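You operate a simulated robot arm through the tools that you are given. There is no shell and no other tool. Be economical: measure what you need, move in short steps, check, and stop when the job is done.

The job below is to be done with a simulated robot arm. You get a single attempt, and the scene is never put back.

JOB
File the WINTER and AUTUMN heels from the long table in their cells in the green drawer.
Fine: the heels lie at the table's carton end; free the green drawer's latch and leave it free; close the drawer again.

The check looks at the end state, three seconds after you hand in, the way a careful person would. Anything else that was tipped, shoved, dropped, spilled or broken makes it a failure.

ROBOT AND FRAMES
A 6-joint arm with a four-finger gripper on a trunk, on a base that drives. Base frame: it is fixed to the floor where the robot stands at the start and does not move with it; the origin is under the middle of the robot, x ahead of it, y to its left, z up. Lengths are in m, angles in rad, forces in N, time in s.
With the tool pointing down near the work surface it reaches from about 0.18 to 0.9 m from the robot's upright axis, wherever it stands. Its first joint turns from -2.897 to 2.897 rad. Places, roughly: green drawer of the check bench [0.8, -0.2, 0.7]; latch of the green drawer [0.6, 0, 0.8]; sample heel [-0.5, 2, 1]. Payload 3.43 kg.
The tool frame sits at the grasp point between the pads (the TCP): z along the fingers, y along the line on which they close. The tips reach 0.03 m beyond it. The gripper opens to 0.12 m. The gripper's body begins 0.085 m behind the TCP.
Orientation is that of the tool frame in the base frame, as a unit quaternion [w, x, y, z]. With the fingers straight down and closing along the base's y, the tool's x points along the base's -x, its y along +y and its z along -z.

CONTROLS
- The arm moves only by the tool servo_tool. Its argument "targets" is a list of rows, each a list of 3 entries, a list of its own where there are three numbers: the shift along the tool's x, y, z in m, then the turn, a rotation vector about the tool's x, y, z in rad, then the opening, from 0 (shut) to 1 (fully open). In form: [[[dx, dy, dz], [ax, ay, az], grip], ...]. A call has 1 to 12 rows; each row is the pose to reach, as a shift and turn from the pose commanded when the call began, along the tool's axes at that moment. A row lasts 0.2 s, in which the tool goes at most 0.05 m and 0.15 rad; a call with a longer step from one row to the next is refused whole, and so is a gripper value outside its range. A pose out of reach is approached as far as the arm can. The call stops where the force on the tool passes 40 N (or 10 N more than at its start, if that is more) or the arm is blocked; 0.2 s more then pass. Each finger halts on what it meets, pressing with about 40 N; the grip force reading is that of the motor and also rises with nothing between the fingers. The clock runs only during rows and for 0.2 s after the last one: add rows that repeat a pose to give the fingers time. It gives the time, the measured TCP pose, the force on the tool (base axes), the opening and the grip force at its end, in the units of the frame above (readings bear some noise), with the torque about the TCP (base axes, N m) and any sound that the robot's microphone picked up, and new pictures: "pictures" is both (left out), scene, wrist or none.
- Cameras (640 x 400 px; columns grow to the right, rows downward): "scene" is now at [0.0454, 0.1953, 1.4217]; the picture's right is [-0.10, -0.99, 0.00], its down [-0.87, 0.09, -0.49] and it looks along [0.49, -0.05, -0.87] (base axes); focal length 260 px, centre (320, 200). "wrist" rides on the gripper at [0.071, -0.017, -0.121] in the tool frame; the picture's right is [0.23, 0.97, 0.00], its down [-0.81, 0.19, -0.55] and it looks along [-0.54, 0.13, 0.83] (tool axes); focal length 275 px, centre (320, 200). There is no depth. A picture from a camera that has moved, and an enlarged one, comes with that camera's place and axes in the base frame and with its lens.
- lift_body(by): slides the trunk up (or, below 0, down) by that many m; the arm and the scene camera ride with it, the base frame stays. It gives what a move gives, with no picture.
- drive_base(legs): drives the robot by 1 to 6 legs, each [ahead, left, turn to the left] in m, m and rad, along the robot's own axes; the way and the turn of a leg run together, so that a leg with both is an arc; at most 1.5 m and 3.142 rad a leg. The arm and the cameras ride along, it lands a little off, and it stops where it bumps. It gives what a move gives, and a new picture of the scene camera.
- aim_head(pan, tilt): turns the head with the scene camera to pan (to the left, within 2.094 rad either way) and tilt (down, from -0.506 to 1.204), counted from straight ahead of the robot. It gives what a move gives, and a new picture of the scene camera.
- inspect(camera, box): a new picture of the part [left, top, right, bottom] of that camera's present view, enlarged. It takes no simulated time.
- job_done(): hands the job in; it is judged then, once.

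Go step by step. Nothing tells you exact positions but the pictures and the camera data: compare them with the known pose of the tool, close in by small moves and look again before you grip or let go. The budget is 120 turns and 260 pictures, counting those below and the enlarged ones. Unless the task says otherwise, let go and move clear before handing in, and close with one line.

The tools are called after ">>>" by a JSON object that holds its "method" and its "body". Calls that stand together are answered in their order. servo_tool: Moves the arm, as the interface text tells. Its arguments: {"type":"object","properties":{"targets":{"type":"array"},"pictures":{"type":"string","enum":["both","scene","wrist","none"]}},"required":["targets"]} The other tools are called the same way: lift_body (by) slides the trunk up or down; drive_base (legs) drives the base; aim_head (pan, tilt) turns the head that bears the scene camera; inspect (camera, box) takes an enlarged picture of a part of a camera's view; job_done () hands the job in.

At the start:

```text
t: 0.0
position: [0.3735, -0.2933, 1.0145]
tcp_rot: [0.001, 0.0, 1.0, 0.001]
ft_force: [0.3, -0.1, 0.4]
moment: [-0.02, 0.01, 0.01]
width: 0.1201
finger_force: 0.1
trunk travel left (down, up): [-0.025, 0.515]
robot x, y, heading: [0.0011, -0.0017, 0.003]
head pan, tilt: [-2.1, 1.077]
```

scene: 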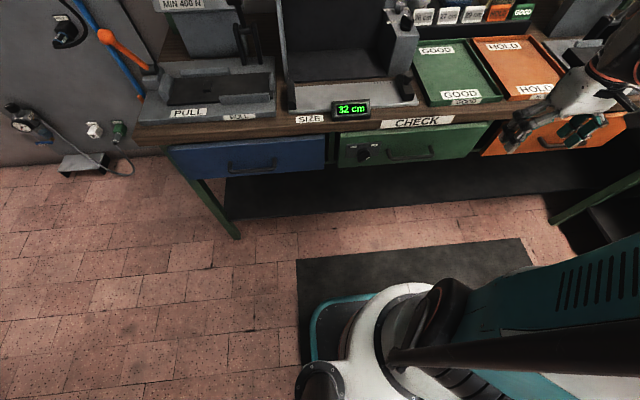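
wrist: 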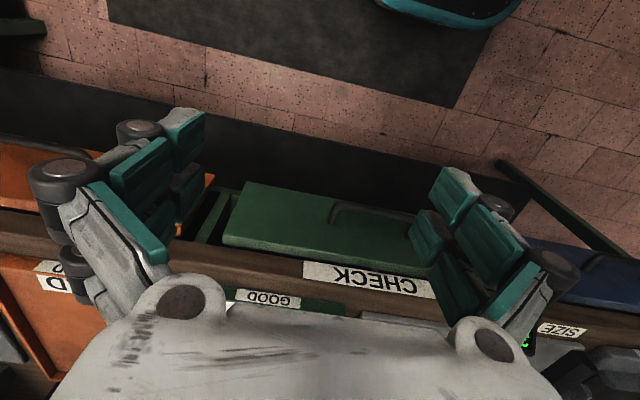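

I see the check bench ahead with a blue, a green (CHECK) and an orange drawer; the green one has a knob-like latch at its left. I'll look closer at the latch and look around for the long table.

>>> {"method": "inspect", "body": {"camera": "scene", "box": [320, 100, 500, 200]}}

>>> {"method": "aim_head", "body": {"pan": 1.7, "tilt": 0.4}}

```text
3.56 times, centred on (410, 150) of scene
camera zoom: at [0.0454, 0.1953, 1.4217], right [-0.1, -0.99, 0.0], down [-0.87, 0.09, -0.49], along [0.49, -0.05, -0.87], focal length 924 px, centre (0, 378)
```

zoom: 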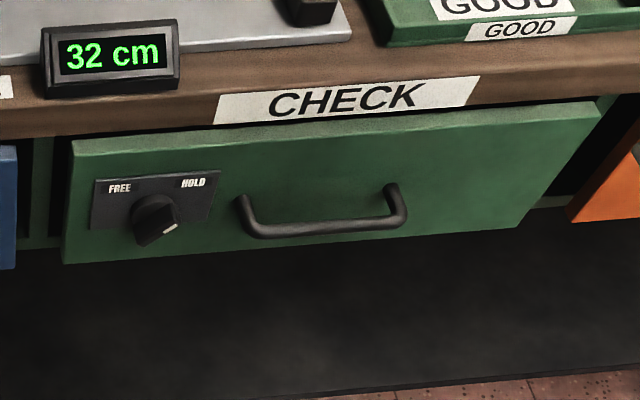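

```text
t: 3.1
position: [0.3733, -0.2929, 1.0138]
tcp_rot: [0.0, 0.0, 1.0, 0.0]
ft_force: [-0.2, -0.3, -0.7]
moment: [-0.02, -0.04, -0.02]
width: 0.1203
finger_force: 0.0
trunk travel left (down, up): [-0.025, 0.515]
robot x, y, heading: [-0.0016, 0.0032, -0.002]
head pan, tilt: [1.7, 0.4]
camera scene: at [-0.0323, 0.2938, 1.4758], right [0.99, 0.13, 0.0], down [0.05, -0.39, -0.92], along [-0.12, 0.91, -0.39], focal length 260 px, centre (320, 200)
```

scene: 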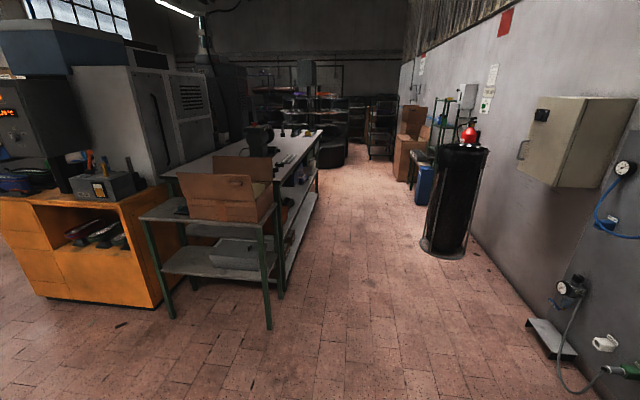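

The long table is to the left, with cartons at its near end. I'll enlarge that area to find the heels.

>>> {"method": "inspect", "body": {"camera": "scene", "box": [140, 110, 340, 235]}}

>>> {"method": "inspect", "body": {"camera": "scene", "box": [230, 110, 330, 172]}}

```text
3.20 times, centred on (240, 172) of scene
camera zoom: at [-0.0323, 0.2938, 1.4758], right [0.99, 0.13, 0.0], down [0.05, -0.39, -0.92], along [-0.12, 0.91, -0.39], focal length 832 px, centre (576, 288)
```

zoom: 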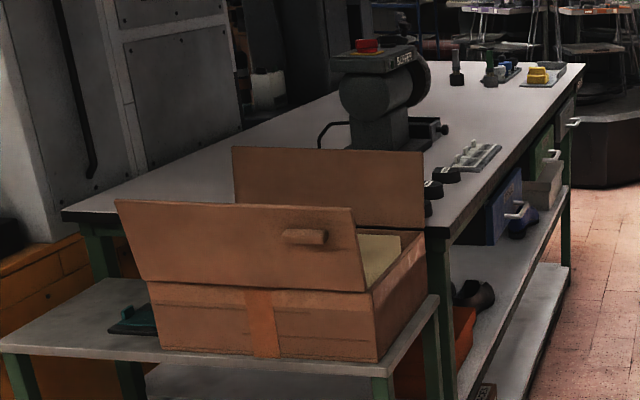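

```text
6.40 times, centred on (280, 141) of scene
camera zoom: at [-0.0323, 0.2938, 1.4758], right [0.99, 0.13, 0.0], down [0.05, -0.39, -0.92], along [-0.12, 0.91, -0.39], focal length 1663 px, centre (576, 578)
```

zoom: 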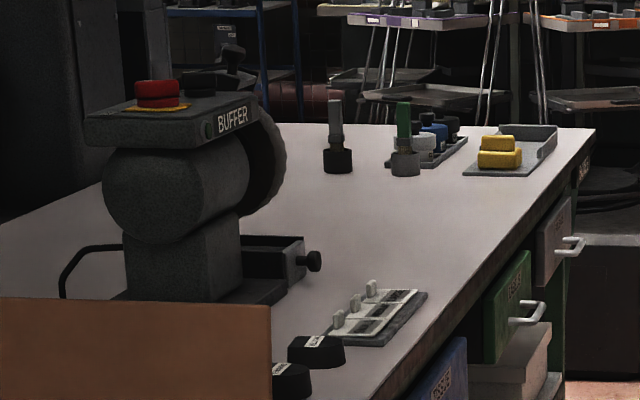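

The heels sit just behind the cartons at the table's aisle edge, around (-0.5, 2, 1). First I unlatch and open the drawer: I'll back off a bit, so the arm can point forward at the drawer, after checking behind me.

>>> {"method": "aim_head", "body": {"pan": 2.09, "tilt": 0.9}}

>>> {"method": "aim_head", "body": {"pan": -2.09, "tilt": 0.7}}

>>> {"method": "aim_head", "body": {"pan": -0.15, "tilt": 0.9}}

```text
t: 4.1
position: [0.3735, -0.2931, 1.0137]
tcp_rot: [0.0, -0.001, 1.0, 0.0]
ft_force: [0.2, -0.3, 0.0]
moment: [0.01, 0.02, -0.03]
width: 0.12
finger_force: 0.0
trunk travel left (down, up): [-0.025, 0.515]
robot x, y, heading: [0.0001, -0.0023, -0.001]
head pan, tilt: [2.089, 0.901]
camera scene: at [-0.0578, 0.2676, 1.4328], right [0.87, 0.49, 0.0], down [0.39, -0.68, -0.62], along [-0.31, 0.54, -0.78], focal length 260 px, centre (320, 200)
```

scene: 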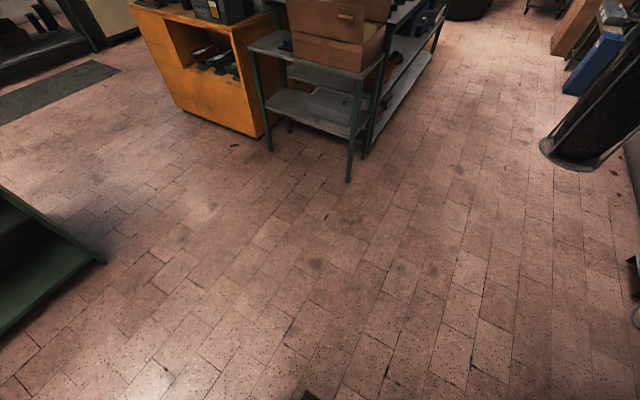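

```text
t: 7.5
position: [0.3755, -0.2944, 1.0149]
tcp_rot: [0.001, 0.001, 1.0, 0.0]
ft_force: [0.1, 0.6, -0.2]
moment: [0.02, 0.0, 0.01]
width: 0.1201
finger_force: 0.1
trunk travel left (down, up): [-0.025, 0.515]
robot x, y, heading: [0.0018, 0.0017, 0.002]
head pan, tilt: [-2.089, 0.7]
camera scene: at [0.0607, 0.1929, 1.4422], right [-0.11, -0.99, 0.0], down [-0.7, 0.08, -0.71], along [0.71, -0.08, -0.7], focal length 260 px, centre (320, 200)
```

scene: 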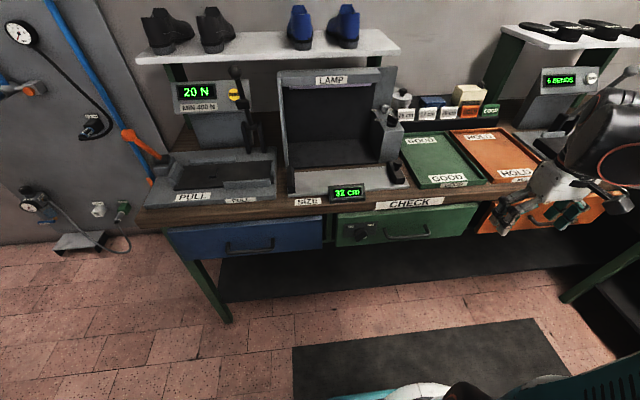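

```text
t: 9.3
position: [0.3723, -0.2921, 1.0145]
tcp_rot: [0.0, 0.0, 1.0, 0.0]
ft_force: [0.3, 0.2, -0.1]
moment: [0.01, -0.03, 0.01]
width: 0.12
finger_force: 0.1
trunk travel left (down, up): [-0.025, 0.515]
robot x, y, heading: [-0.0022, 0.0005, -0.0]
head pan, tilt: [-0.15, 0.901]
camera scene: at [0.0566, 0.195, 1.4352], right [-0.09, -1.0, 0.0], down [-0.76, 0.07, -0.65], along [0.64, -0.06, -0.76], focal length 260 px, centre (320, 200)
```

scene: 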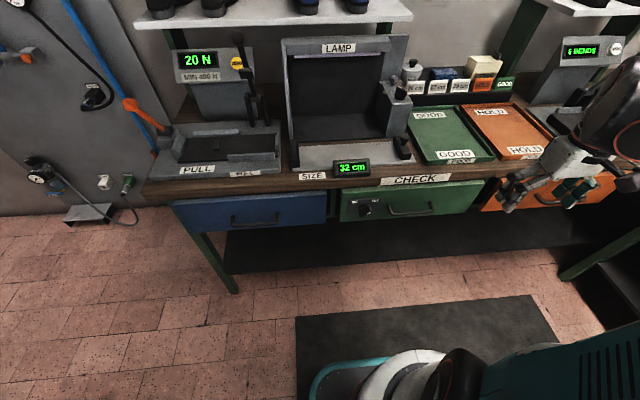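

The space behind is clear. I back up 0.25 m.

>>> {"method": "drive_base", "body": {"legs": [[-0.25, 0, 0]]}}

>>> {"method": "inspect", "body": {"camera": "scene", "box": [320, 60, 520, 185]}}

```text
t: 11.1
position: [0.1301, -0.2913, 1.0142]
tcp_rot: [0.0, -0.004, 1.0, -0.001]
ft_force: [0.2, 0.5, -0.1]
moment: [0.01, -0.01, -0.01]
width: 0.1202
finger_force: 0.2
trunk travel left (down, up): [-0.025, 0.515]
robot x, y, heading: [-0.2444, 0.0036, 0.008]
head pan, tilt: [-0.15, 0.901]
camera scene: at [-0.1899, 0.1941, 1.4334], right [-0.09, -1.0, 0.0], down [-0.77, 0.07, -0.63], along [0.63, -0.06, -0.78], focal length 260 px, centre (320, 200)
```

scene: 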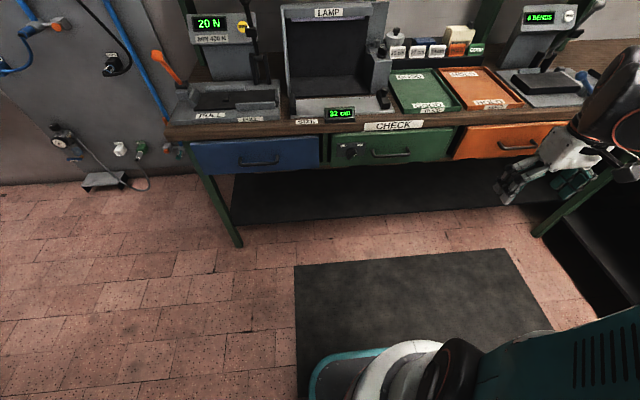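

```text
3.20 times, centred on (420, 122) of scene
camera zoom: at [-0.1899, 0.1941, 1.4334], right [-0.09, -1.0, 0.0], down [-0.77, 0.07, -0.63], along [0.63, -0.06, -0.78], focal length 832 px, centre (0, 448)
```

zoom: 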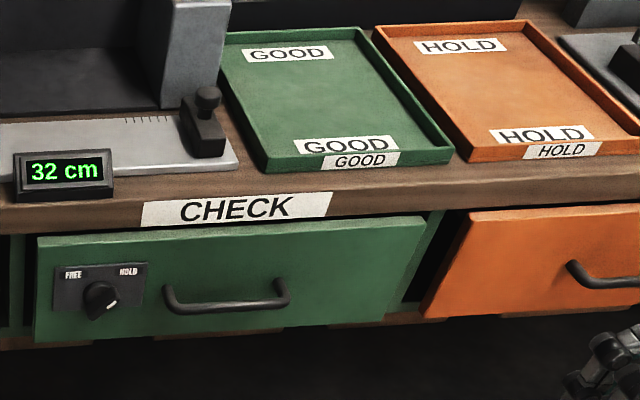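

The knob triangulates to about (0.555, 0.005, 0.775). I turn the tool to point forward and place it in front of the knob.

>>> {"method": "servo_tool", "body": {"targets": [[[-0.02, 0.0246, 0.02], [0, -0.1309, 0], 1], [[-0.04, 0.0492, 0.04], [0, -0.2618, 0], 1], [[-0.06, 0.0738, 0.06], [0, -0.3927, 0], 1], [[-0.08, 0.0983, 0.08], [0, -0.5236, 0], 1], [[-0.1, 0.1229, 0.1], [0, -0.6545, 0], 1], [[-0.12, 0.1475, 0.12], [0, -0.7854, 0], 1], [[-0.14, 0.1721, 0.14], [0, -0.9163, 0], 1], [[-0.16, 0.1967, 0.16], [0, -1.0472, 0], 1], [[-0.18, 0.2213, 0.18], [0, -1.1781, 0], 1], [[-0.2, 0.2458, 0.2], [0, -1.309, 0], 1], [[-0.22, 0.2704, 0.22], [0, -1.4399, 0], 1], [[-0.24, 0.295, 0.24], [0, -1.5708, 0], 1]]}}

```text
t: 13.7
position: [0.5232, 0.0049, 0.9468]
tcp_rot: [0.706, 0.002, 0.708, 0.007]
ft_force: [-0.5, -0.3, 0.2]
moment: [-0.08, 0.03, 0.05]
width: 0.1198
finger_force: 0.0
out of reach, approached as far as the arm can: row 7, 8, 9, 10, 11, 12
trunk travel left (down, up): [-0.025, 0.515]
robot x, y, heading: [-0.2448, -0.0017, 0.007]
head pan, tilt: [-0.15, 0.901]
camera scene: at [-0.1909, 0.1901, 1.4326], right [-0.14, -0.99, 0.0], down [-0.78, 0.11, -0.62], along [0.61, -0.09, -0.78], focal length 260 px, centre (320, 200)
camera wrist: at [0.4014, -0.0111, 0.8747], right [-0.01, 0.98, -0.22], down [-0.55, 0.18, 0.81], along [0.83, 0.13, 0.54], focal length 275 px, centre (320, 200)
```

scene: 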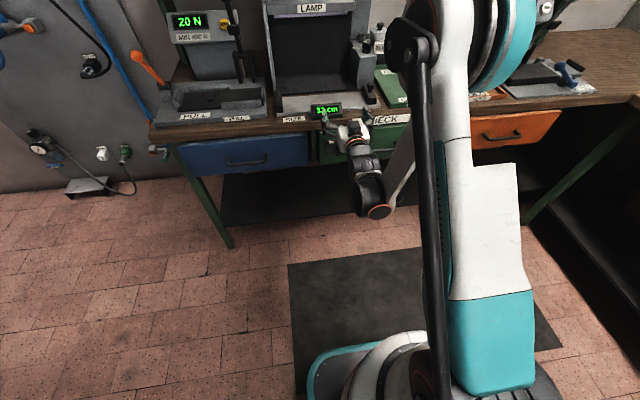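
wrist: 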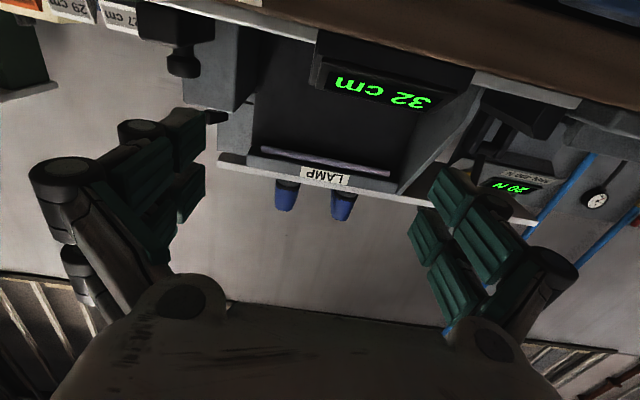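

The pose was too near the robot's axis for a level tool, so the hand ended at (0.52, 0, 0.95). I back up further and then lower it.

>>> {"method": "drive_base", "body": {"legs": [[-0.17, 0, 0]]}}

>>> {"method": "servo_tool", "body": {"targets": [[[0.02, 0, 0], [0, 0, 0], 1], [[0.02, 0, 0], [0, 0, 0], 1]], "pictures": "wrist"}}

```text
t: 15.2
position: [0.3517, 0.0048, 0.9457]
tcp_rot: [0.705, -0.002, 0.709, 0.002]
ft_force: [0.8, -0.4, -0.5]
moment: [-0.02, -0.01, 0.02]
width: 0.1202
finger_force: 0.0
trunk travel left (down, up): [-0.025, 0.515]
robot x, y, heading: [-0.4149, -0.0017, 0.005]
head pan, tilt: [-0.15, 0.901]
camera scene: at [-0.3607, 0.1892, 1.4327], right [-0.14, -0.99, 0.0], down [-0.78, 0.11, -0.62], along [0.61, -0.09, -0.78], focal length 260 px, centre (320, 200)
```

scene: 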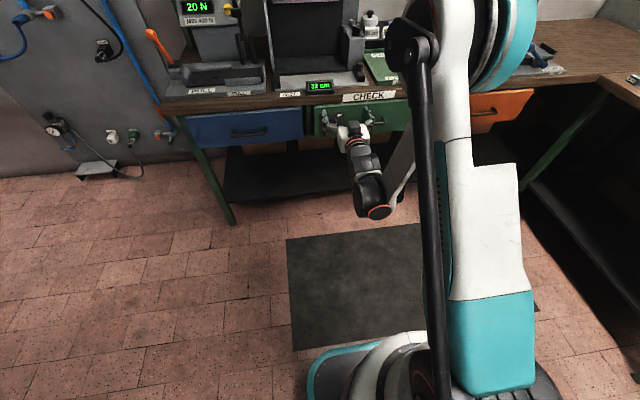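

```text
t: 15.8
position: [0.3625, 0.0047, 0.9349]
tcp_rot: [0.705, -0.002, 0.709, 0.002]
ft_force: [-0.2, 0.5, -1.0]
moment: [0.03, -0.01, 0.03]
width: 0.1198
finger_force: 0.2
out of reach, approached as far as the arm can: row 1, 2
trunk travel left (down, up): [-0.025, 0.515]
robot x, y, heading: [-0.4155, -0.0006, 0.005]
head pan, tilt: [-0.15, 0.901]
camera wrist: at [0.2411, -0.0128, 0.8635], right [-0.01, 0.97, -0.23], down [-0.55, 0.19, 0.81], along [0.84, 0.13, 0.53], focal length 275 px, centre (320, 200)
```

wrist: 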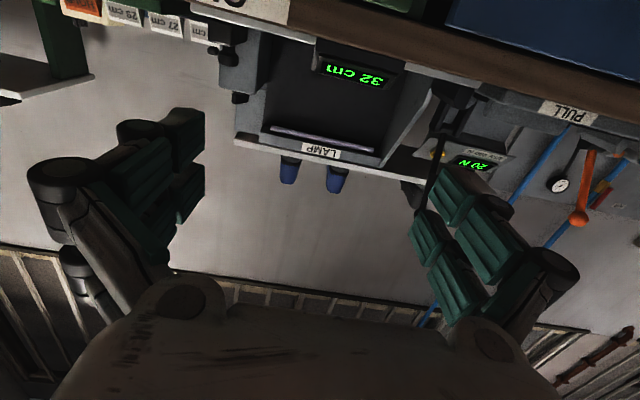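

Level pointing at this height needs more distance. I back up a little more, then go forward and down in front of the knob.

>>> {"method": "drive_base", "body": {"legs": [[-0.1, 0, 0]]}}

>>> {"method": "servo_tool", "body": {"targets": [[[0.0, 0, 0.04], [0, 0, 0], 1], [[0.0, 0, 0.08], [0, 0, 0], 1], [[0.0, 0, 0.12], [0, 0, 0], 1], [[0.03, 0, 0.16], [0, 0, 0], 1], [[0.07, 0, 0.18], [0, 0, 0], 1], [[0.11, 0, 0.18], [0, 0, 0], 1], [[0.15, 0, 0.18], [0, 0, 0], 1], [[0.16, 0, 0.18], [0, 0, 0], 1]]}}

```text
t: 16.9
position: [0.2633, 0.0052, 0.9349]
tcp_rot: [0.706, -0.003, 0.708, 0.003]
ft_force: [0.0, 0.1, 0.1]
moment: [0.02, -0.01, 0.0]
width: 0.1199
finger_force: 0.0
trunk travel left (down, up): [-0.025, 0.515]
robot x, y, heading: [-0.517, -0.0031, 0.01]
head pan, tilt: [-0.15, 0.901]
camera scene: at [-0.4592, 0.1884, 1.4327], right [-0.14, -0.99, 0.0], down [-0.78, 0.11, -0.62], along [0.61, -0.09, -0.78], focal length 260 px, centre (320, 200)
```

scene: 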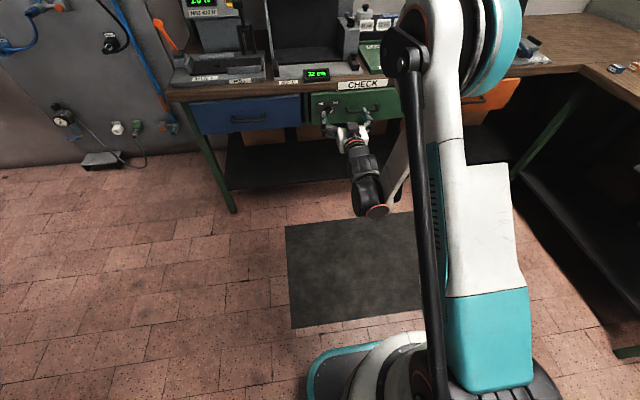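

```text
t: 18.7
position: [0.4443, 0.0065, 0.7731]
tcp_rot: [0.705, -0.002, 0.709, 0.002]
ft_force: [-0.6, -0.1, 0.7]
moment: [-0.01, 0.01, 0.0]
width: 0.12
finger_force: 0.1
trunk travel left (down, up): [-0.025, 0.515]
robot x, y, heading: [-0.5097, -0.0055, 0.001]
head pan, tilt: [-0.15, 0.901]
camera scene: at [-0.4593, 0.1884, 1.4327], right [-0.14, -0.99, 0.0], down [-0.78, 0.11, -0.62], along [0.61, -0.09, -0.78], focal length 260 px, centre (320, 200)
camera wrist: at [0.3221, -0.0117, 0.7032], right [-0.01, 0.97, -0.23], down [-0.55, 0.19, 0.81], along [0.84, 0.13, 0.53], focal length 275 px, centre (320, 200)
```

scene: 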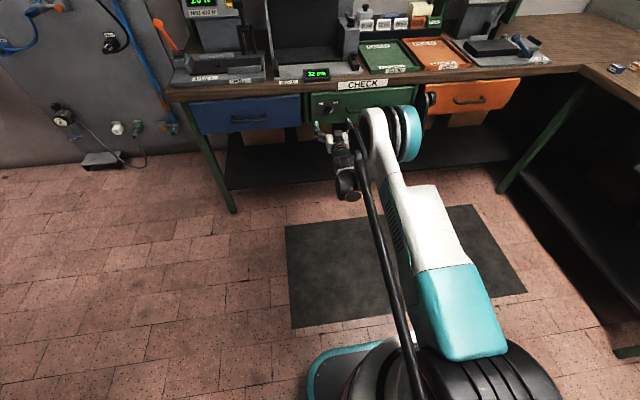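
wrist: 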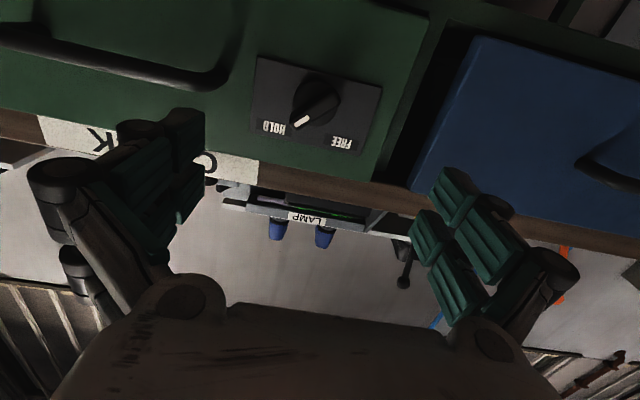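

Now it reached the pose. The knob is in view; I enlarge to read its bar direction.

>>> {"method": "inspect", "body": {"camera": "wrist", "box": [230, 40, 400, 146]}}

>>> {"method": "inspect", "body": {"camera": "scene", "box": [290, 80, 380, 136]}}

```text
3.76 times, centred on (315, 93) of wrist
camera zoom: at [0.3221, -0.0117, 0.7032], right [-0.01, 0.97, -0.23], down [-0.55, 0.19, 0.81], along [0.84, 0.13, 0.53], focal length 1036 px, centre (339, 603)
```

zoom: 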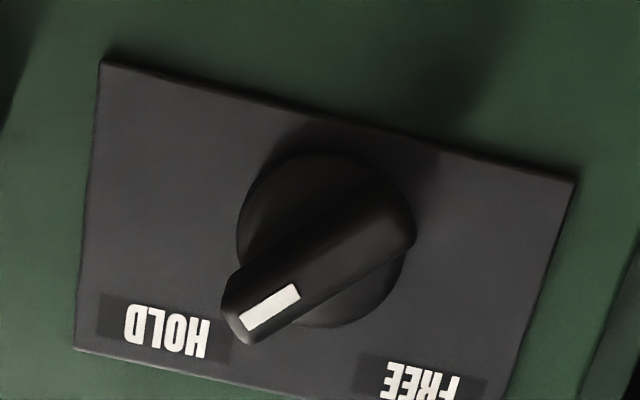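

```text
7.11 times, centred on (335, 108) of scene
camera zoom: at [-0.4593, 0.1884, 1.4327], right [-0.14, -0.99, 0.0], down [-0.78, 0.11, -0.62], along [0.61, -0.09, -0.78], focal length 1848 px, centre (213, 854)
```

zoom: 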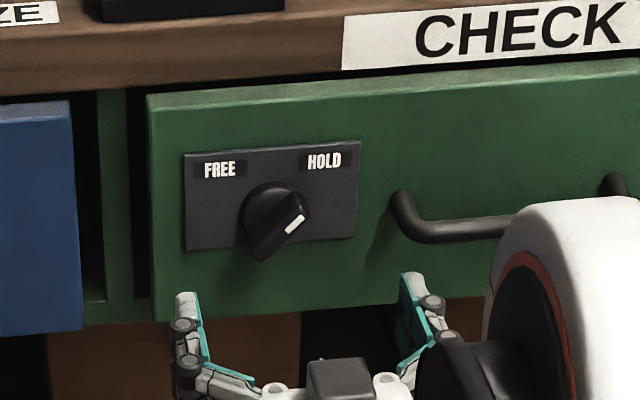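

The knob bar points up-right at HOLD (about 45°); knob centre near (0.555, 0.0, 0.766). I roll the gripper 45°, half close it, and approach.

>>> {"method": "servo_tool", "body": {"targets": [[[0.007, -0.0065, 0], [0, 0, 0.13], 0.9], [[0.007, -0.0065, 0.01], [0, 0, 0.26], 0.8], [[0.007, -0.0065, 0.02], [0, 0, 0.39], 0.7], [[0.007, -0.0065, 0.03], [0, 0, 0.52], 0.6], [[0.007, -0.0065, 0.04], [0, 0, 0.65], 0.5], [[0.007, -0.0065, 0.04], [0, 0, 0.77], 0.45], [[0.007, -0.0065, 0.04], [0, 0, 0.77], 0.45]]}}

>>> {"method": "inspect", "body": {"camera": "scene", "box": [290, 80, 380, 136]}}

```text
t: 20.3
position: [0.4838, -0.0, 0.766]
tcp_rot: [0.652, 0.265, 0.658, 0.268]
ft_force: [-0.8, -0.4, -0.1]
moment: [0.0, -0.04, -0.03]
width: 0.0537
finger_force: 0.0
out of reach, approached as far as the arm can: row 1
trunk travel left (down, up): [-0.025, 0.515]
robot x, y, heading: [-0.5142, -0.0013, 0.008]
head pan, tilt: [-0.15, 0.901]
camera scene: at [-0.4594, 0.1884, 1.4327], right [-0.14, -0.99, 0.0], down [-0.78, 0.11, -0.62], along [0.61, -0.09, -0.78], focal length 260 px, centre (320, 200)
camera wrist: at [0.3617, 0.0367, 0.704], right [0.0, 0.86, 0.51], down [-0.54, -0.43, 0.72], along [0.84, -0.28, 0.47], focal length 275 px, centre (320, 200)
```

scene: 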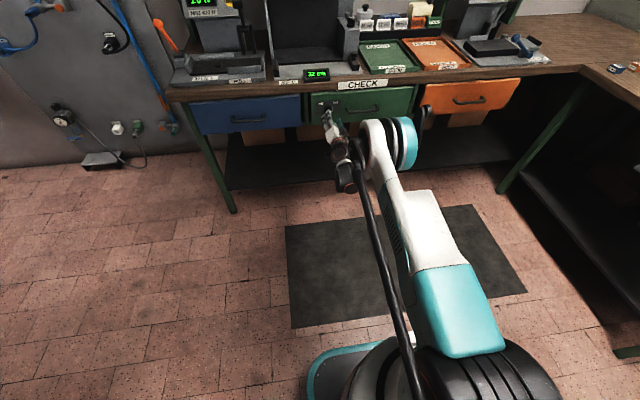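
wrist: 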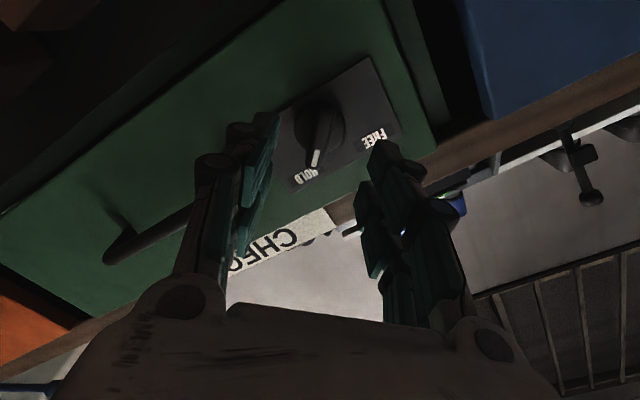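

```text
7.11 times, centred on (335, 108) of scene
camera zoom: at [-0.4594, 0.1884, 1.4327], right [-0.14, -0.99, 0.0], down [-0.78, 0.11, -0.62], along [0.61, -0.09, -0.78], focal length 1848 px, centre (213, 854)
```

zoom: 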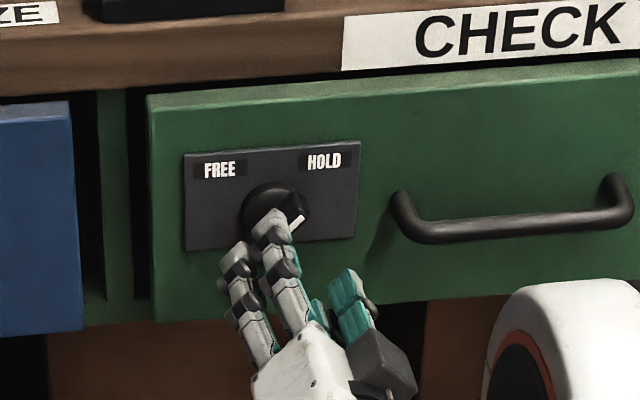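

The bar sits centred between the fingers. I advance until the pads overlap the bar.

>>> {"method": "servo_tool", "body": {"targets": [[[0.003, -0.001, 0.015], [0, 0, 0.015], 0.45], [[0.003, -0.001, 0.03], [0, 0, 0.015], 0.45], [[0.003, -0.001, 0.038], [0, 0, 0.015], 0.45], [[0.003, -0.001, 0.046], [0, 0, 0.015], 0.45], [[0.003, -0.001, 0.046], [0, 0, 0.015], 0.45]], "pictures": "wrist"}}

>>> {"method": "inspect", "body": {"camera": "scene", "box": [290, 80, 380, 136]}}

```text
t: 21.5
position: [0.5091, 0.0002, 0.7788]
tcp_rot: [0.65, 0.269, 0.657, 0.272]
ft_force: [0.4, -0.2, -0.2]
moment: [0.01, -0.02, -0.01]
width: 0.0539
finger_force: 0.1
out of reach, approached as far as the arm can: row 1, 2, 3, 4, 5
trunk travel left (down, up): [-0.025, 0.515]
robot x, y, heading: [-0.5142, 0.0, 0.006]
head pan, tilt: [-0.15, 0.901]
camera wrist: at [0.3872, 0.0387, 0.717], right [0.0, 0.85, 0.53], down [-0.54, -0.44, 0.71], along [0.84, -0.28, 0.46], focal length 275 px, centre (320, 200)
```

wrist: 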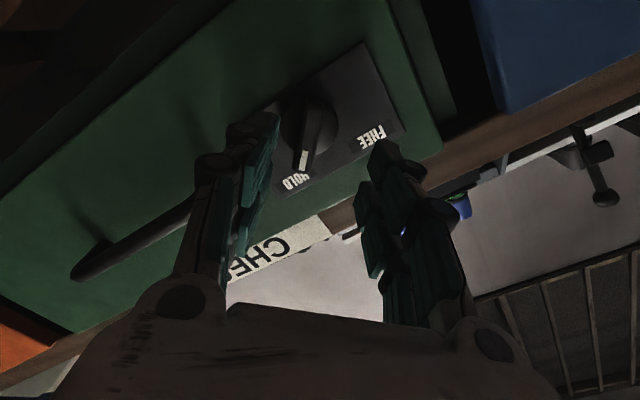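

```text
7.11 times, centred on (335, 108) of scene
camera zoom: at [-0.4595, 0.1884, 1.4327], right [-0.14, -0.99, 0.0], down [-0.78, 0.11, -0.62], along [0.61, -0.09, -0.78], focal length 1848 px, centre (213, 854)
```

zoom: 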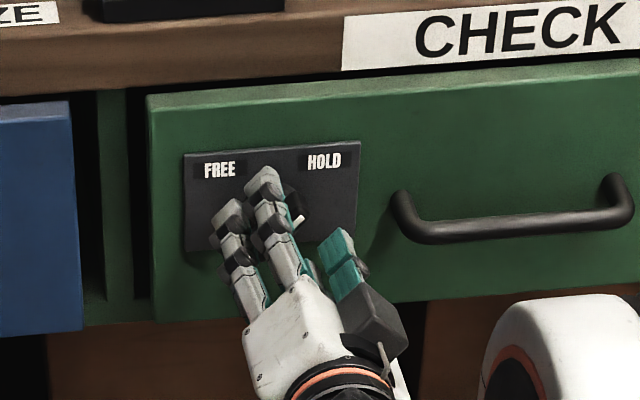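

That is the far reach limit, so I retract, drive a bit nearer, and re-approach.

>>> {"method": "servo_tool", "body": {"targets": [[[0.005, -0.005, -0.035], [0, 0, 0], 0.45], [[0.0106, -0.0106, -0.07], [0, 0, 0], 0.45], [[0.0106, -0.0106, -0.07], [0, 0, 0], 0.45]], "pictures": "none"}}

>>> {"method": "drive_base", "body": {"legs": [[0.06, 0, 0]]}}

>>> {"method": "inspect", "body": {"camera": "wrist", "box": [160, 40, 480, 240]}}

```text
t: 22.3
position: [0.4397, -0.002, 0.7665]
tcp_rot: [0.65, 0.269, 0.657, 0.271]
ft_force: [-0.4, -0.3, 0.4]
moment: [0.01, 0.01, -0.01]
width: 0.054
finger_force: 0.0
trunk travel left (down, up): [-0.025, 0.515]
robot x, y, heading: [-0.5133, -0.0004, 0.011]
head pan, tilt: [-0.15, 0.901]
```

```text
t: 23.3
position: [0.501, 0.0005, 0.767]
tcp_rot: [0.65, 0.268, 0.657, 0.273]
ft_force: [0.4, -0.7, -0.3]
moment: [-0.01, 0.03, 0.0]
width: 0.0539
finger_force: 0.1
trunk travel left (down, up): [-0.025, 0.515]
robot x, y, heading: [-0.4545, -0.0008, 0.007]
head pan, tilt: [-0.15, 0.901]
camera scene: at [-0.4004, 0.189, 1.4327], right [-0.14, -0.99, 0.0], down [-0.78, 0.11, -0.62], along [0.61, -0.09, -0.78], focal length 260 px, centre (320, 200)
```

scene: 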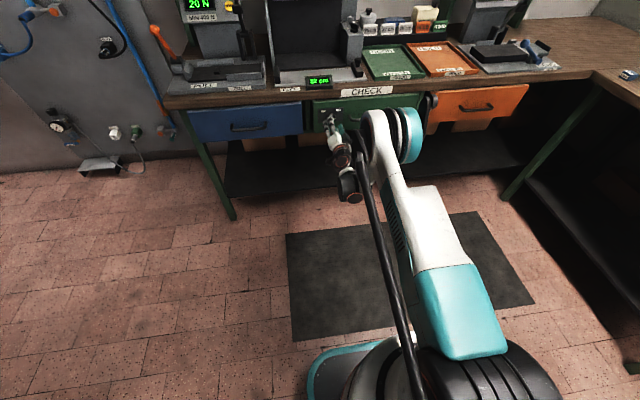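

```text
2.00 times, centred on (320, 140) of wrist
camera zoom: at [0.3785, 0.038, 0.7052], right [-0.01, 0.85, 0.53], down [-0.54, -0.44, 0.71], along [0.84, -0.28, 0.47], focal length 551 px, centre (320, 320)
```

zoom: 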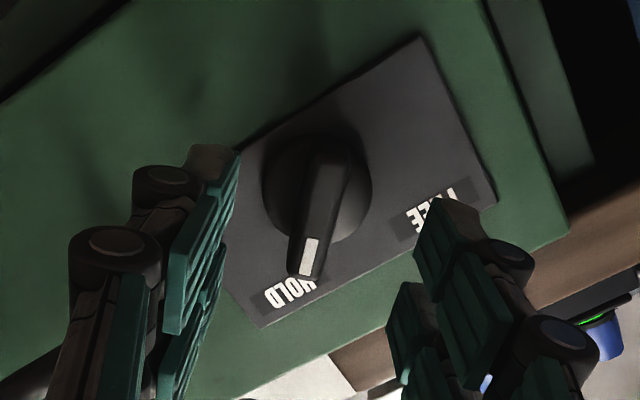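

Well aligned now. I advance 3 cm.

>>> {"method": "servo_tool", "body": {"targets": [[[0.0, 0, 0.015], [0, 0, 0], 0.45], [[0.0, 0, 0.025], [0, 0, 0], 0.45], [[0.0, 0, 0.034], [0, 0, 0], 0.45], [[0.0, 0, 0.034], [0, 0, 0], 0.45]], "pictures": "none"}}

>>> {"method": "inspect", "body": {"camera": "wrist", "box": [160, 40, 480, 240]}}

>>> {"method": "inspect", "body": {"camera": "scene", "box": [290, 80, 380, 136]}}

```text
t: 24.3
position: [0.5342, 0.0014, 0.7668]
tcp_rot: [0.65, 0.269, 0.656, 0.272]
ft_force: [0.8, 0.0, -0.6]
moment: [0.03, 0.0, 0.0]
width: 0.0538
finger_force: 0.1
trunk travel left (down, up): [-0.025, 0.515]
robot x, y, heading: [-0.453, -0.0005, 0.008]
head pan, tilt: [-0.15, 0.901]
```

```text
2.00 times, centred on (320, 140) of wrist
camera zoom: at [0.4126, 0.0387, 0.705], right [0.0, 0.85, 0.53], down [-0.54, -0.44, 0.71], along [0.84, -0.28, 0.47], focal length 551 px, centre (320, 320)
```

zoom: 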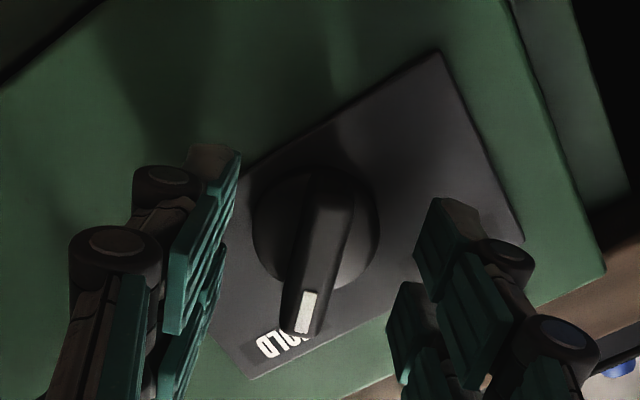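

```text
7.11 times, centred on (335, 108) of scene
camera zoom: at [-0.3999, 0.189, 1.4327], right [-0.14, -0.99, 0.0], down [-0.78, 0.11, -0.62], along [0.61, -0.09, -0.78], focal length 1848 px, centre (213, 854)
```

zoom: 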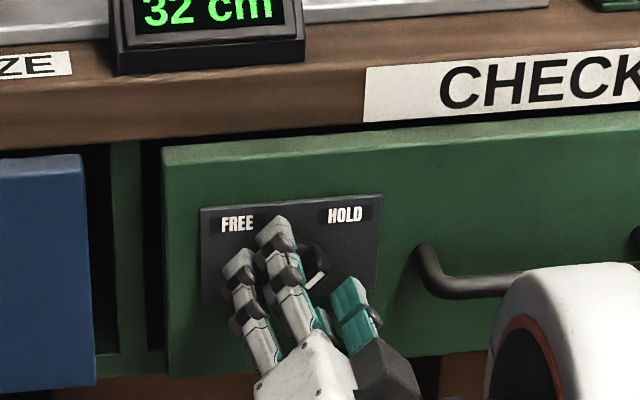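

The knob face may be slightly deeper than thought; I go 1.5 cm further.

>>> {"method": "servo_tool", "body": {"targets": [[[-0.004, 0.003, 0.005], [0, 0, 0], 0.45], [[-0.004, 0.003, 0.01], [0, 0, 0], 0.45], [[-0.004, 0.003, 0.015], [0, 0, 0], 0.45], [[-0.004, 0.003, 0.015], [0, 0, 0], 0.45]], "pictures": "none"}}

>>> {"method": "inspect", "body": {"camera": "wrist", "box": [160, 40, 480, 240]}}

```text
t: 25.3
position: [0.549, 0.0011, 0.7721]
tcp_rot: [0.65, 0.269, 0.657, 0.272]
ft_force: [-2.2, 0.6, -0.7]
moment: [0.01, 0.01, -0.08]
width: 0.0542
finger_force: 0.6
trunk travel left (down, up): [-0.025, 0.515]
robot x, y, heading: [-0.4517, -0.0039, 0.009]
head pan, tilt: [-0.15, 0.901]
```

```text
2.00 times, centred on (320, 140) of wrist
camera zoom: at [0.4271, 0.0383, 0.7098], right [0.0, 0.85, 0.53], down [-0.54, -0.44, 0.71], along [0.84, -0.28, 0.47], focal length 551 px, centre (320, 320)
```

zoom: 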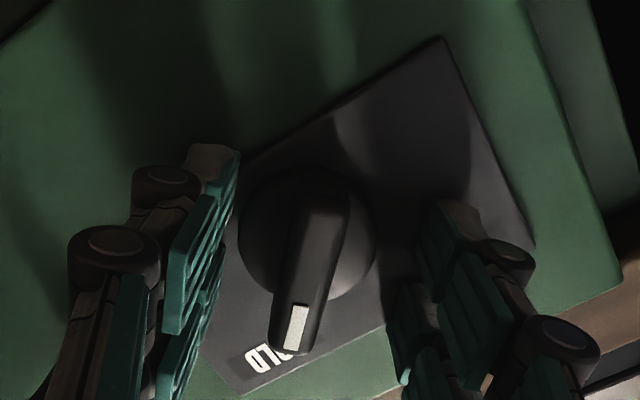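

Pads are at the plate. Close on the bar.

>>> {"method": "servo_tool", "body": {"targets": [[[0, -0.003, -0.002], [0, 0, 0], 0.3], [[0, -0.003, -0.002], [0, 0, 0], 0.1], [[0, -0.003, -0.002], [0, 0, 0], 0.0], [[0, -0.003, -0.002], [0, 0, 0], 0.0]], "pictures": "none"}}

>>> {"method": "inspect", "body": {"camera": "wrist", "box": [160, 40, 480, 240]}}

```text
t: 26.3
position: [0.5476, -0.0022, 0.7679]
tcp_rot: [0.65, 0.269, 0.657, 0.272]
ft_force: [1.0, -7.3, -6.2]
moment: [-0.02, 0.1, -0.31]
width: 0.0384
finger_force: 44.6
trunk travel left (down, up): [-0.025, 0.515]
robot x, y, heading: [-0.4534, -0.0067, 0.011]
head pan, tilt: [-0.15, 0.901]
```

```text
2.00 times, centred on (320, 140) of wrist
camera zoom: at [0.4258, 0.0349, 0.7073], right [0.0, 0.85, 0.53], down [-0.54, -0.44, 0.71], along [0.84, -0.28, 0.46], focal length 551 px, centre (320, 320)
```

zoom: 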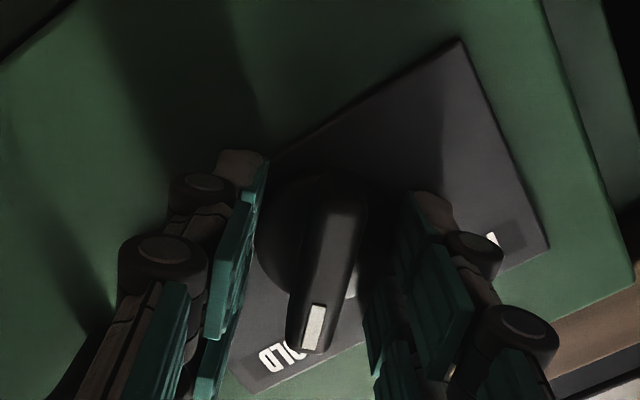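

The fingers met the round base of the knob (38 mm). I open, back off about 1.3 cm and grip the bar only.

>>> {"method": "servo_tool", "body": {"targets": [[[0, -0.001, 0], [0, 0, 0], 0.45], [[0, -0.001, 0], [0, 0, 0], 0.45], [[0, -0.001, -0.013], [0, 0, 0], 0.45], [[0, -0.001, -0.013], [0, 0, 0], 0.2], [[0, -0.001, -0.013], [0, 0, 0], 0.0], [[0, -0.001, -0.013], [0, 0, 0], 0.0], [[0, -0.001, -0.013], [0, 0, 0], 0.0]], "pictures": "none"}}

>>> {"method": "inspect", "body": {"camera": "wrist", "box": [160, 40, 480, 240]}}

```text
t: 27.9
position: [0.5334, -0.002, 0.769]
tcp_rot: [0.65, 0.269, 0.656, 0.273]
ft_force: [-1.2, -1.7, -3.4]
moment: [-0.01, 0.14, -0.02]
width: 0.0129
finger_force: 45.5
trunk travel left (down, up): [-0.025, 0.515]
robot x, y, heading: [-0.4546, -0.0009, 0.008]
head pan, tilt: [-0.15, 0.901]
```

```text
2.00 times, centred on (320, 140) of wrist
camera zoom: at [0.4122, 0.0349, 0.7069], right [0.0, 0.85, 0.53], down [-0.54, -0.44, 0.71], along [0.84, -0.28, 0.46], focal length 551 px, centre (320, 320)
```

zoom: 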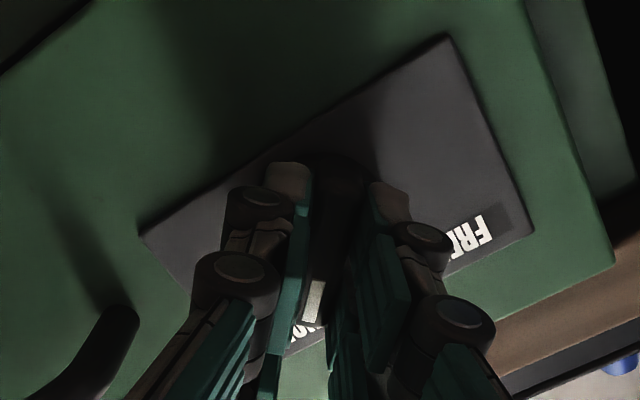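

I hold the bar (13 mm). Now turn it 90° counter-clockwise to FREE.

>>> {"method": "servo_tool", "body": {"targets": [[[0, 0, 0], [0, 0, -0.13], 0], [[0, 0, 0], [0, 0, -0.26], 0], [[0, 0, 0], [0, 0, -0.39], 0], [[0, 0, 0], [0, 0, -0.52], 0], [[0, 0, 0], [0, 0, -0.65], 0], [[0, 0, 0], [0, 0, -0.78], 0], [[0, 0, 0], [0, 0, -0.91], 0], [[0, 0, 0], [0, 0, -1.04], 0], [[0, 0, 0], [0, 0, -1.17], 0], [[0, 0, 0], [0, 0, -1.3], 0], [[0, 0, 0], [0, 0, -1.43], 0], [[0, 0, 0], [0, 0, -1.56], 0]], "pictures": "wrist"}}

>>> {"method": "inspect", "body": {"camera": "scene", "box": [290, 80, 380, 136]}}

```text
t: 30.5
position: [0.5351, 0.0036, 0.769]
tcp_rot: [0.654, -0.275, 0.654, -0.263]
ft_force: [-4.1, 37.6, 2.5]
moment: [0.1, 0.36, 0.52]
width: 0.013
finger_force: 45.3
trunk travel left (down, up): [-0.025, 0.515]
robot x, y, heading: [-0.4513, -0.0045, 0.011]
head pan, tilt: [-0.15, 0.901]
camera wrist: at [0.4141, -0.0605, 0.7303], right [-0.01, 0.53, -0.85], down [-0.56, 0.7, 0.45], along [0.83, 0.48, 0.29], focal length 275 px, centre (320, 200)
```

wrist: 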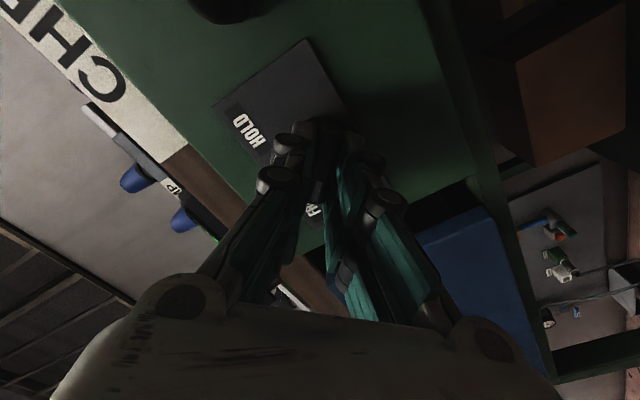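

```text
7.11 times, centred on (335, 108) of scene
camera zoom: at [-0.4006, 0.192, 1.4323], right [-0.14, -0.99, 0.0], down [-0.78, 0.11, -0.62], along [0.62, -0.09, -0.78], focal length 1848 px, centre (213, 854)
```

zoom: 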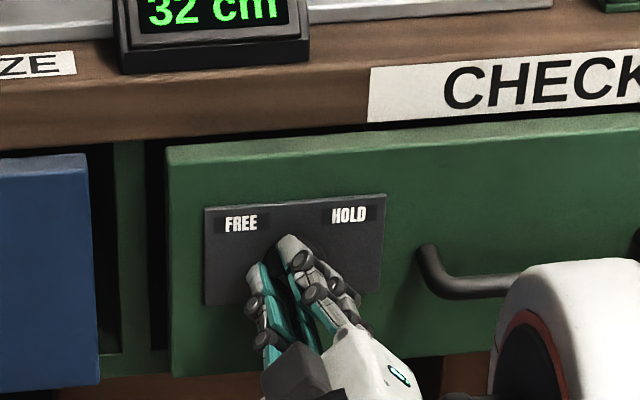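

The knob appears turned. I release, back away and check.

>>> {"method": "servo_tool", "body": {"targets": [[[0, 0, 0], [0, 0, 0], 0.3], [[0, 0, 0], [0, 0, 0], 0.45], [[0, 0, -0.04], [0, 0, 0], 0.45], [[0, 0, -0.08], [0, 0, 0], 0.6], [[0, 0, -0.08], [0, 0, 0], 0.6]], "pictures": "none"}}

>>> {"method": "inspect", "body": {"camera": "scene", "box": [290, 80, 400, 149]}}

>>> {"method": "inspect", "body": {"camera": "wrist", "box": [160, 0, 480, 200]}}

```text
t: 31.7
position: [0.454, -0.0026, 0.7706]
tcp_rot: [0.654, -0.27, 0.655, -0.264]
ft_force: [0.6, 0.0, 0.2]
moment: [0.01, 0.02, 0.0]
width: 0.0721
finger_force: 0.2
trunk travel left (down, up): [-0.025, 0.515]
robot x, y, heading: [-0.4525, -0.0035, 0.007]
head pan, tilt: [-0.15, 0.901]
```

```text
5.80 times, centred on (345, 114) of scene
camera zoom: at [-0.4003, 0.1891, 1.4327], right [-0.14, -0.99, 0.0], down [-0.78, 0.11, -0.62], along [0.61, -0.09, -0.78], focal length 1506 px, centre (175, 696)
```

zoom: 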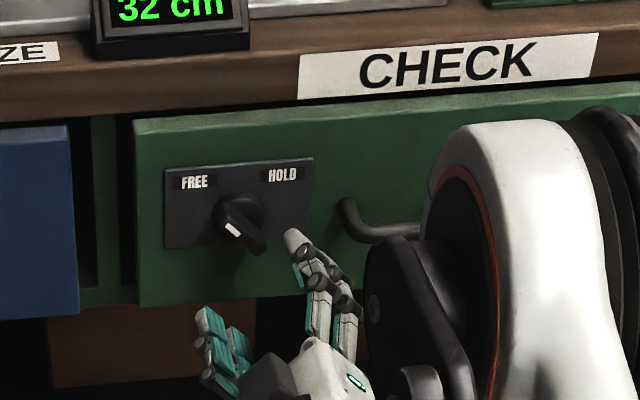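

```text
2.00 times, centred on (320, 100) of wrist
camera zoom: at [0.3327, -0.0651, 0.7309], right [-0.01, 0.53, -0.85], down [-0.56, 0.7, 0.45], along [0.83, 0.47, 0.29], focal length 551 px, centre (320, 400)
```

zoom: 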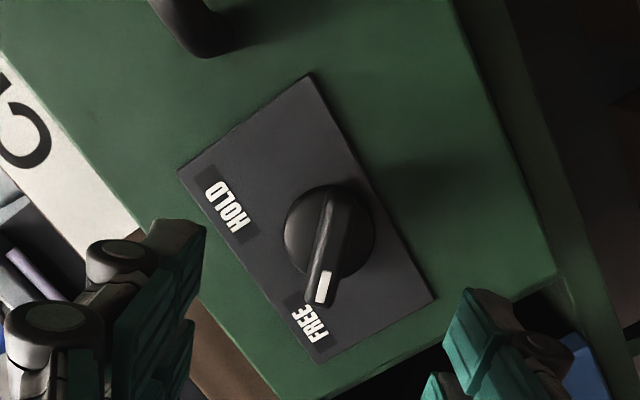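

The knob is at FREE. The handle is near (0.534, -0.14, 0.773); I roll so the fingers close vertically and line up in front of it.

>>> {"method": "servo_tool", "body": {"targets": [[[0.016, -0.0164, 0], [0, 0, -0.131], 0.6], [[0.032, -0.0328, 0], [0, 0, -0.262], 0.6], [[0.048, -0.0492, 0], [0, 0, -0.393], 0.6], [[0.064, -0.0656, 0], [0, 0, -0.524], 0.6], [[0.08, -0.082, 0], [0, 0, -0.655], 0.6], [[0.0955, -0.0983, 0], [0, 0, -0.785], 0.6], [[0.0955, -0.0983, 0], [0, 0, -0.785], 0.6]], "pictures": "none"}}

>>> {"method": "drive_base", "body": {"legs": [[0.04, 0, 0]]}}

>>> {"method": "inspect", "body": {"camera": "wrist", "box": [0, 0, 640, 400]}}

```text
t: 33.3
position: [0.4566, -0.1383, 0.7696]
tcp_rot: [0.498, -0.505, 0.508, -0.489]
ft_force: [0.5, 0.1, -0.5]
moment: [-0.02, 0.0, 0.02]
width: 0.0723
finger_force: 0.1
trunk travel left (down, up): [-0.025, 0.515]
robot x, y, heading: [-0.4547, -0.001, 0.012]
head pan, tilt: [-0.15, 0.901]
```

```text
t: 34.2
position: [0.4969, -0.139, 0.7689]
tcp_rot: [0.499, -0.504, 0.509, -0.488]
ft_force: [-1.0, -1.1, 1.0]
moment: [0.03, 0.03, -0.03]
width: 0.0718
finger_force: 0.1
trunk travel left (down, up): [-0.025, 0.515]
robot x, y, heading: [-0.4105, -0.0001, 0.008]
head pan, tilt: [-0.15, 0.901]
camera scene: at [-0.3599, 0.1894, 1.4327], right [-0.14, -0.99, 0.0], down [-0.78, 0.11, -0.62], along [0.61, -0.09, -0.78], focal length 260 px, centre (320, 200)
```

scene: 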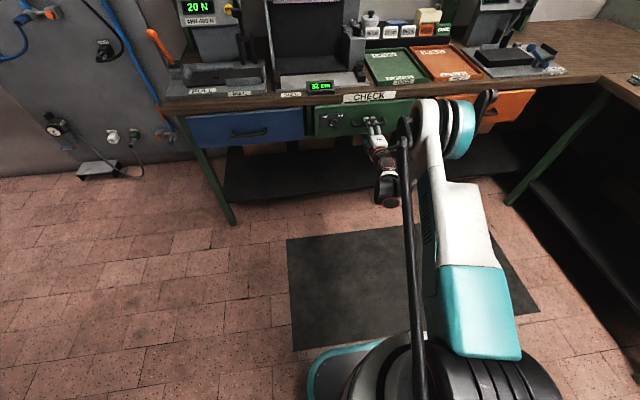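

```text
1.00 times, centred on (320, 200) of wrist (not enlarged: the box is as wide or as high as the picture)
camera zoom: at [0.3768, -0.2107, 0.7889], right [-0.02, -0.22, -0.98], down [-0.56, 0.81, -0.16], along [0.83, 0.55, -0.14], focal length 275 px, centre (320, 200)
```

zoom: 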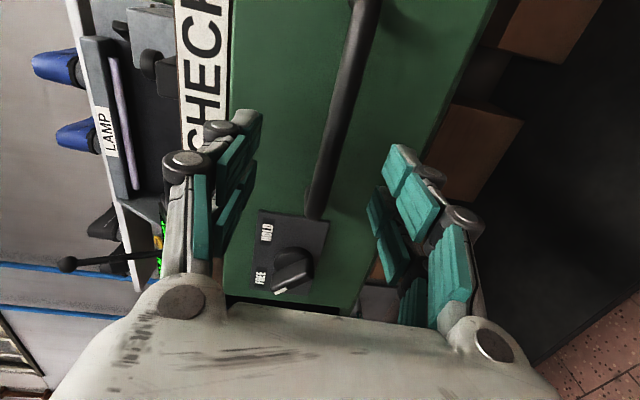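

The handle passes between the fingers. Advance 4 cm and close on it.

>>> {"method": "servo_tool", "body": {"targets": [[[0, 0.003, 0.02], [0, 0, 0], 0.6], [[0, 0.003, 0.038], [0, 0, 0], 0.6], [[0, 0.003, 0.038], [0, 0, 0], 0.3], [[0, 0.003, 0.038], [0, 0, 0], 0.0], [[0, 0.003, 0.038], [0, 0, 0], 0.0], [[0, 0.003, 0.038], [0, 0, 0], 0.0]], "pictures": "wrist"}}

```text
t: 35.7
position: [0.5346, -0.1382, 0.7635]
tcp_rot: [0.497, -0.506, 0.508, -0.488]
ft_force: [0.2, -0.6, -20.7]
moment: [-1.43, 0.09, -0.11]
width: 0.0131
finger_force: 45.2
trunk travel left (down, up): [-0.025, 0.515]
robot x, y, heading: [-0.4091, -0.0029, 0.011]
head pan, tilt: [-0.15, 0.901]
stopped in row 6: the force on the tool passed its limit at 41 N (the readings are from after the stop); the commanded pose is now the measured one
camera wrist: at [0.4145, -0.2105, 0.7824], right [-0.03, -0.22, -0.97], down [-0.56, 0.81, -0.17], along [0.83, 0.54, -0.15], focal length 275 px, centre (320, 200)
```

wrist: 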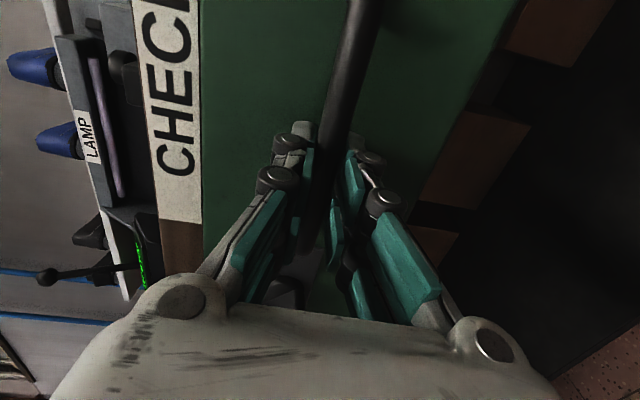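

The handle is gripped. A short arm pull tests whether the drawer moves.

>>> {"method": "servo_tool", "body": {"targets": [[[0, 0, -0.01], [0, 0, 0], 0], [[0, 0, -0.02], [0, 0, 0], 0], [[0, 0, -0.03], [0, 0, 0], 0], [[0, 0, -0.03], [0, 0, 0], 0]], "pictures": "scene"}}

```text
t: 36.7
position: [0.505, -0.1397, 0.7626]
tcp_rot: [0.498, -0.506, 0.508, -0.488]
ft_force: [1.2, 1.5, -28.3]
moment: [-1.54, 0.21, 0.17]
width: 0.013
finger_force: 44.9
trunk travel left (down, up): [-0.025, 0.515]
robot x, y, heading: [-0.4127, 0.0012, 0.005]
head pan, tilt: [-0.15, 0.901]
camera scene: at [-0.3566, 0.1893, 1.4325], right [-0.14, -0.99, 0.0], down [-0.78, 0.11, -0.62], along [0.61, -0.09, -0.79], focal length 260 px, centre (320, 200)
```

scene: 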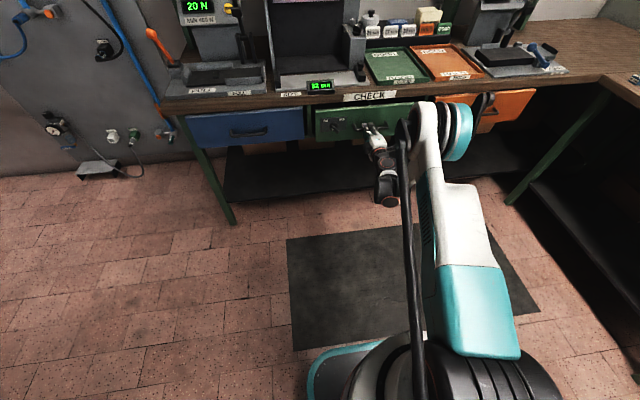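

The drawer slides. I relieve the vertical load slightly and pull by driving back.

>>> {"method": "servo_tool", "body": {"targets": [[[0, 0.003, 0], [0, 0, 0], 0]], "pictures": "none"}}

>>> {"method": "drive_base", "body": {"legs": [[-0.2, 0, 0]]}}

```text
t: 37.1
position: [0.5026, -0.1394, 0.7631]
tcp_rot: [0.498, -0.506, 0.508, -0.488]
ft_force: [1.8, 1.1, -3.5]
moment: [-1.53, 0.09, 1.07]
width: 0.0132
finger_force: 44.9
trunk travel left (down, up): [-0.025, 0.515]
robot x, y, heading: [-0.4146, -0.0009, 0.013]
head pan, tilt: [-0.15, 0.901]
```

```text
t: 38.7
position: [0.3038, -0.139, 0.7639]
tcp_rot: [0.499, -0.506, 0.507, -0.488]
ft_force: [0.9, 21.6, 3.5]
moment: [-1.41, 0.02, 0.81]
width: 0.0133
finger_force: 45.3
trunk travel left (down, up): [-0.025, 0.515]
robot x, y, heading: [-0.6098, -0.0037, 0.01]
head pan, tilt: [-0.15, 0.901]
camera scene: at [-0.5589, 0.1894, 1.4325], right [-0.14, -0.99, 0.0], down [-0.78, 0.11, -0.62], along [0.61, -0.09, -0.78], focal length 260 px, centre (320, 200)
```

scene: 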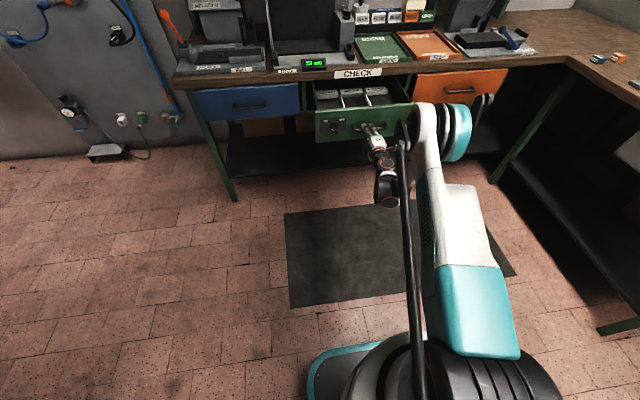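

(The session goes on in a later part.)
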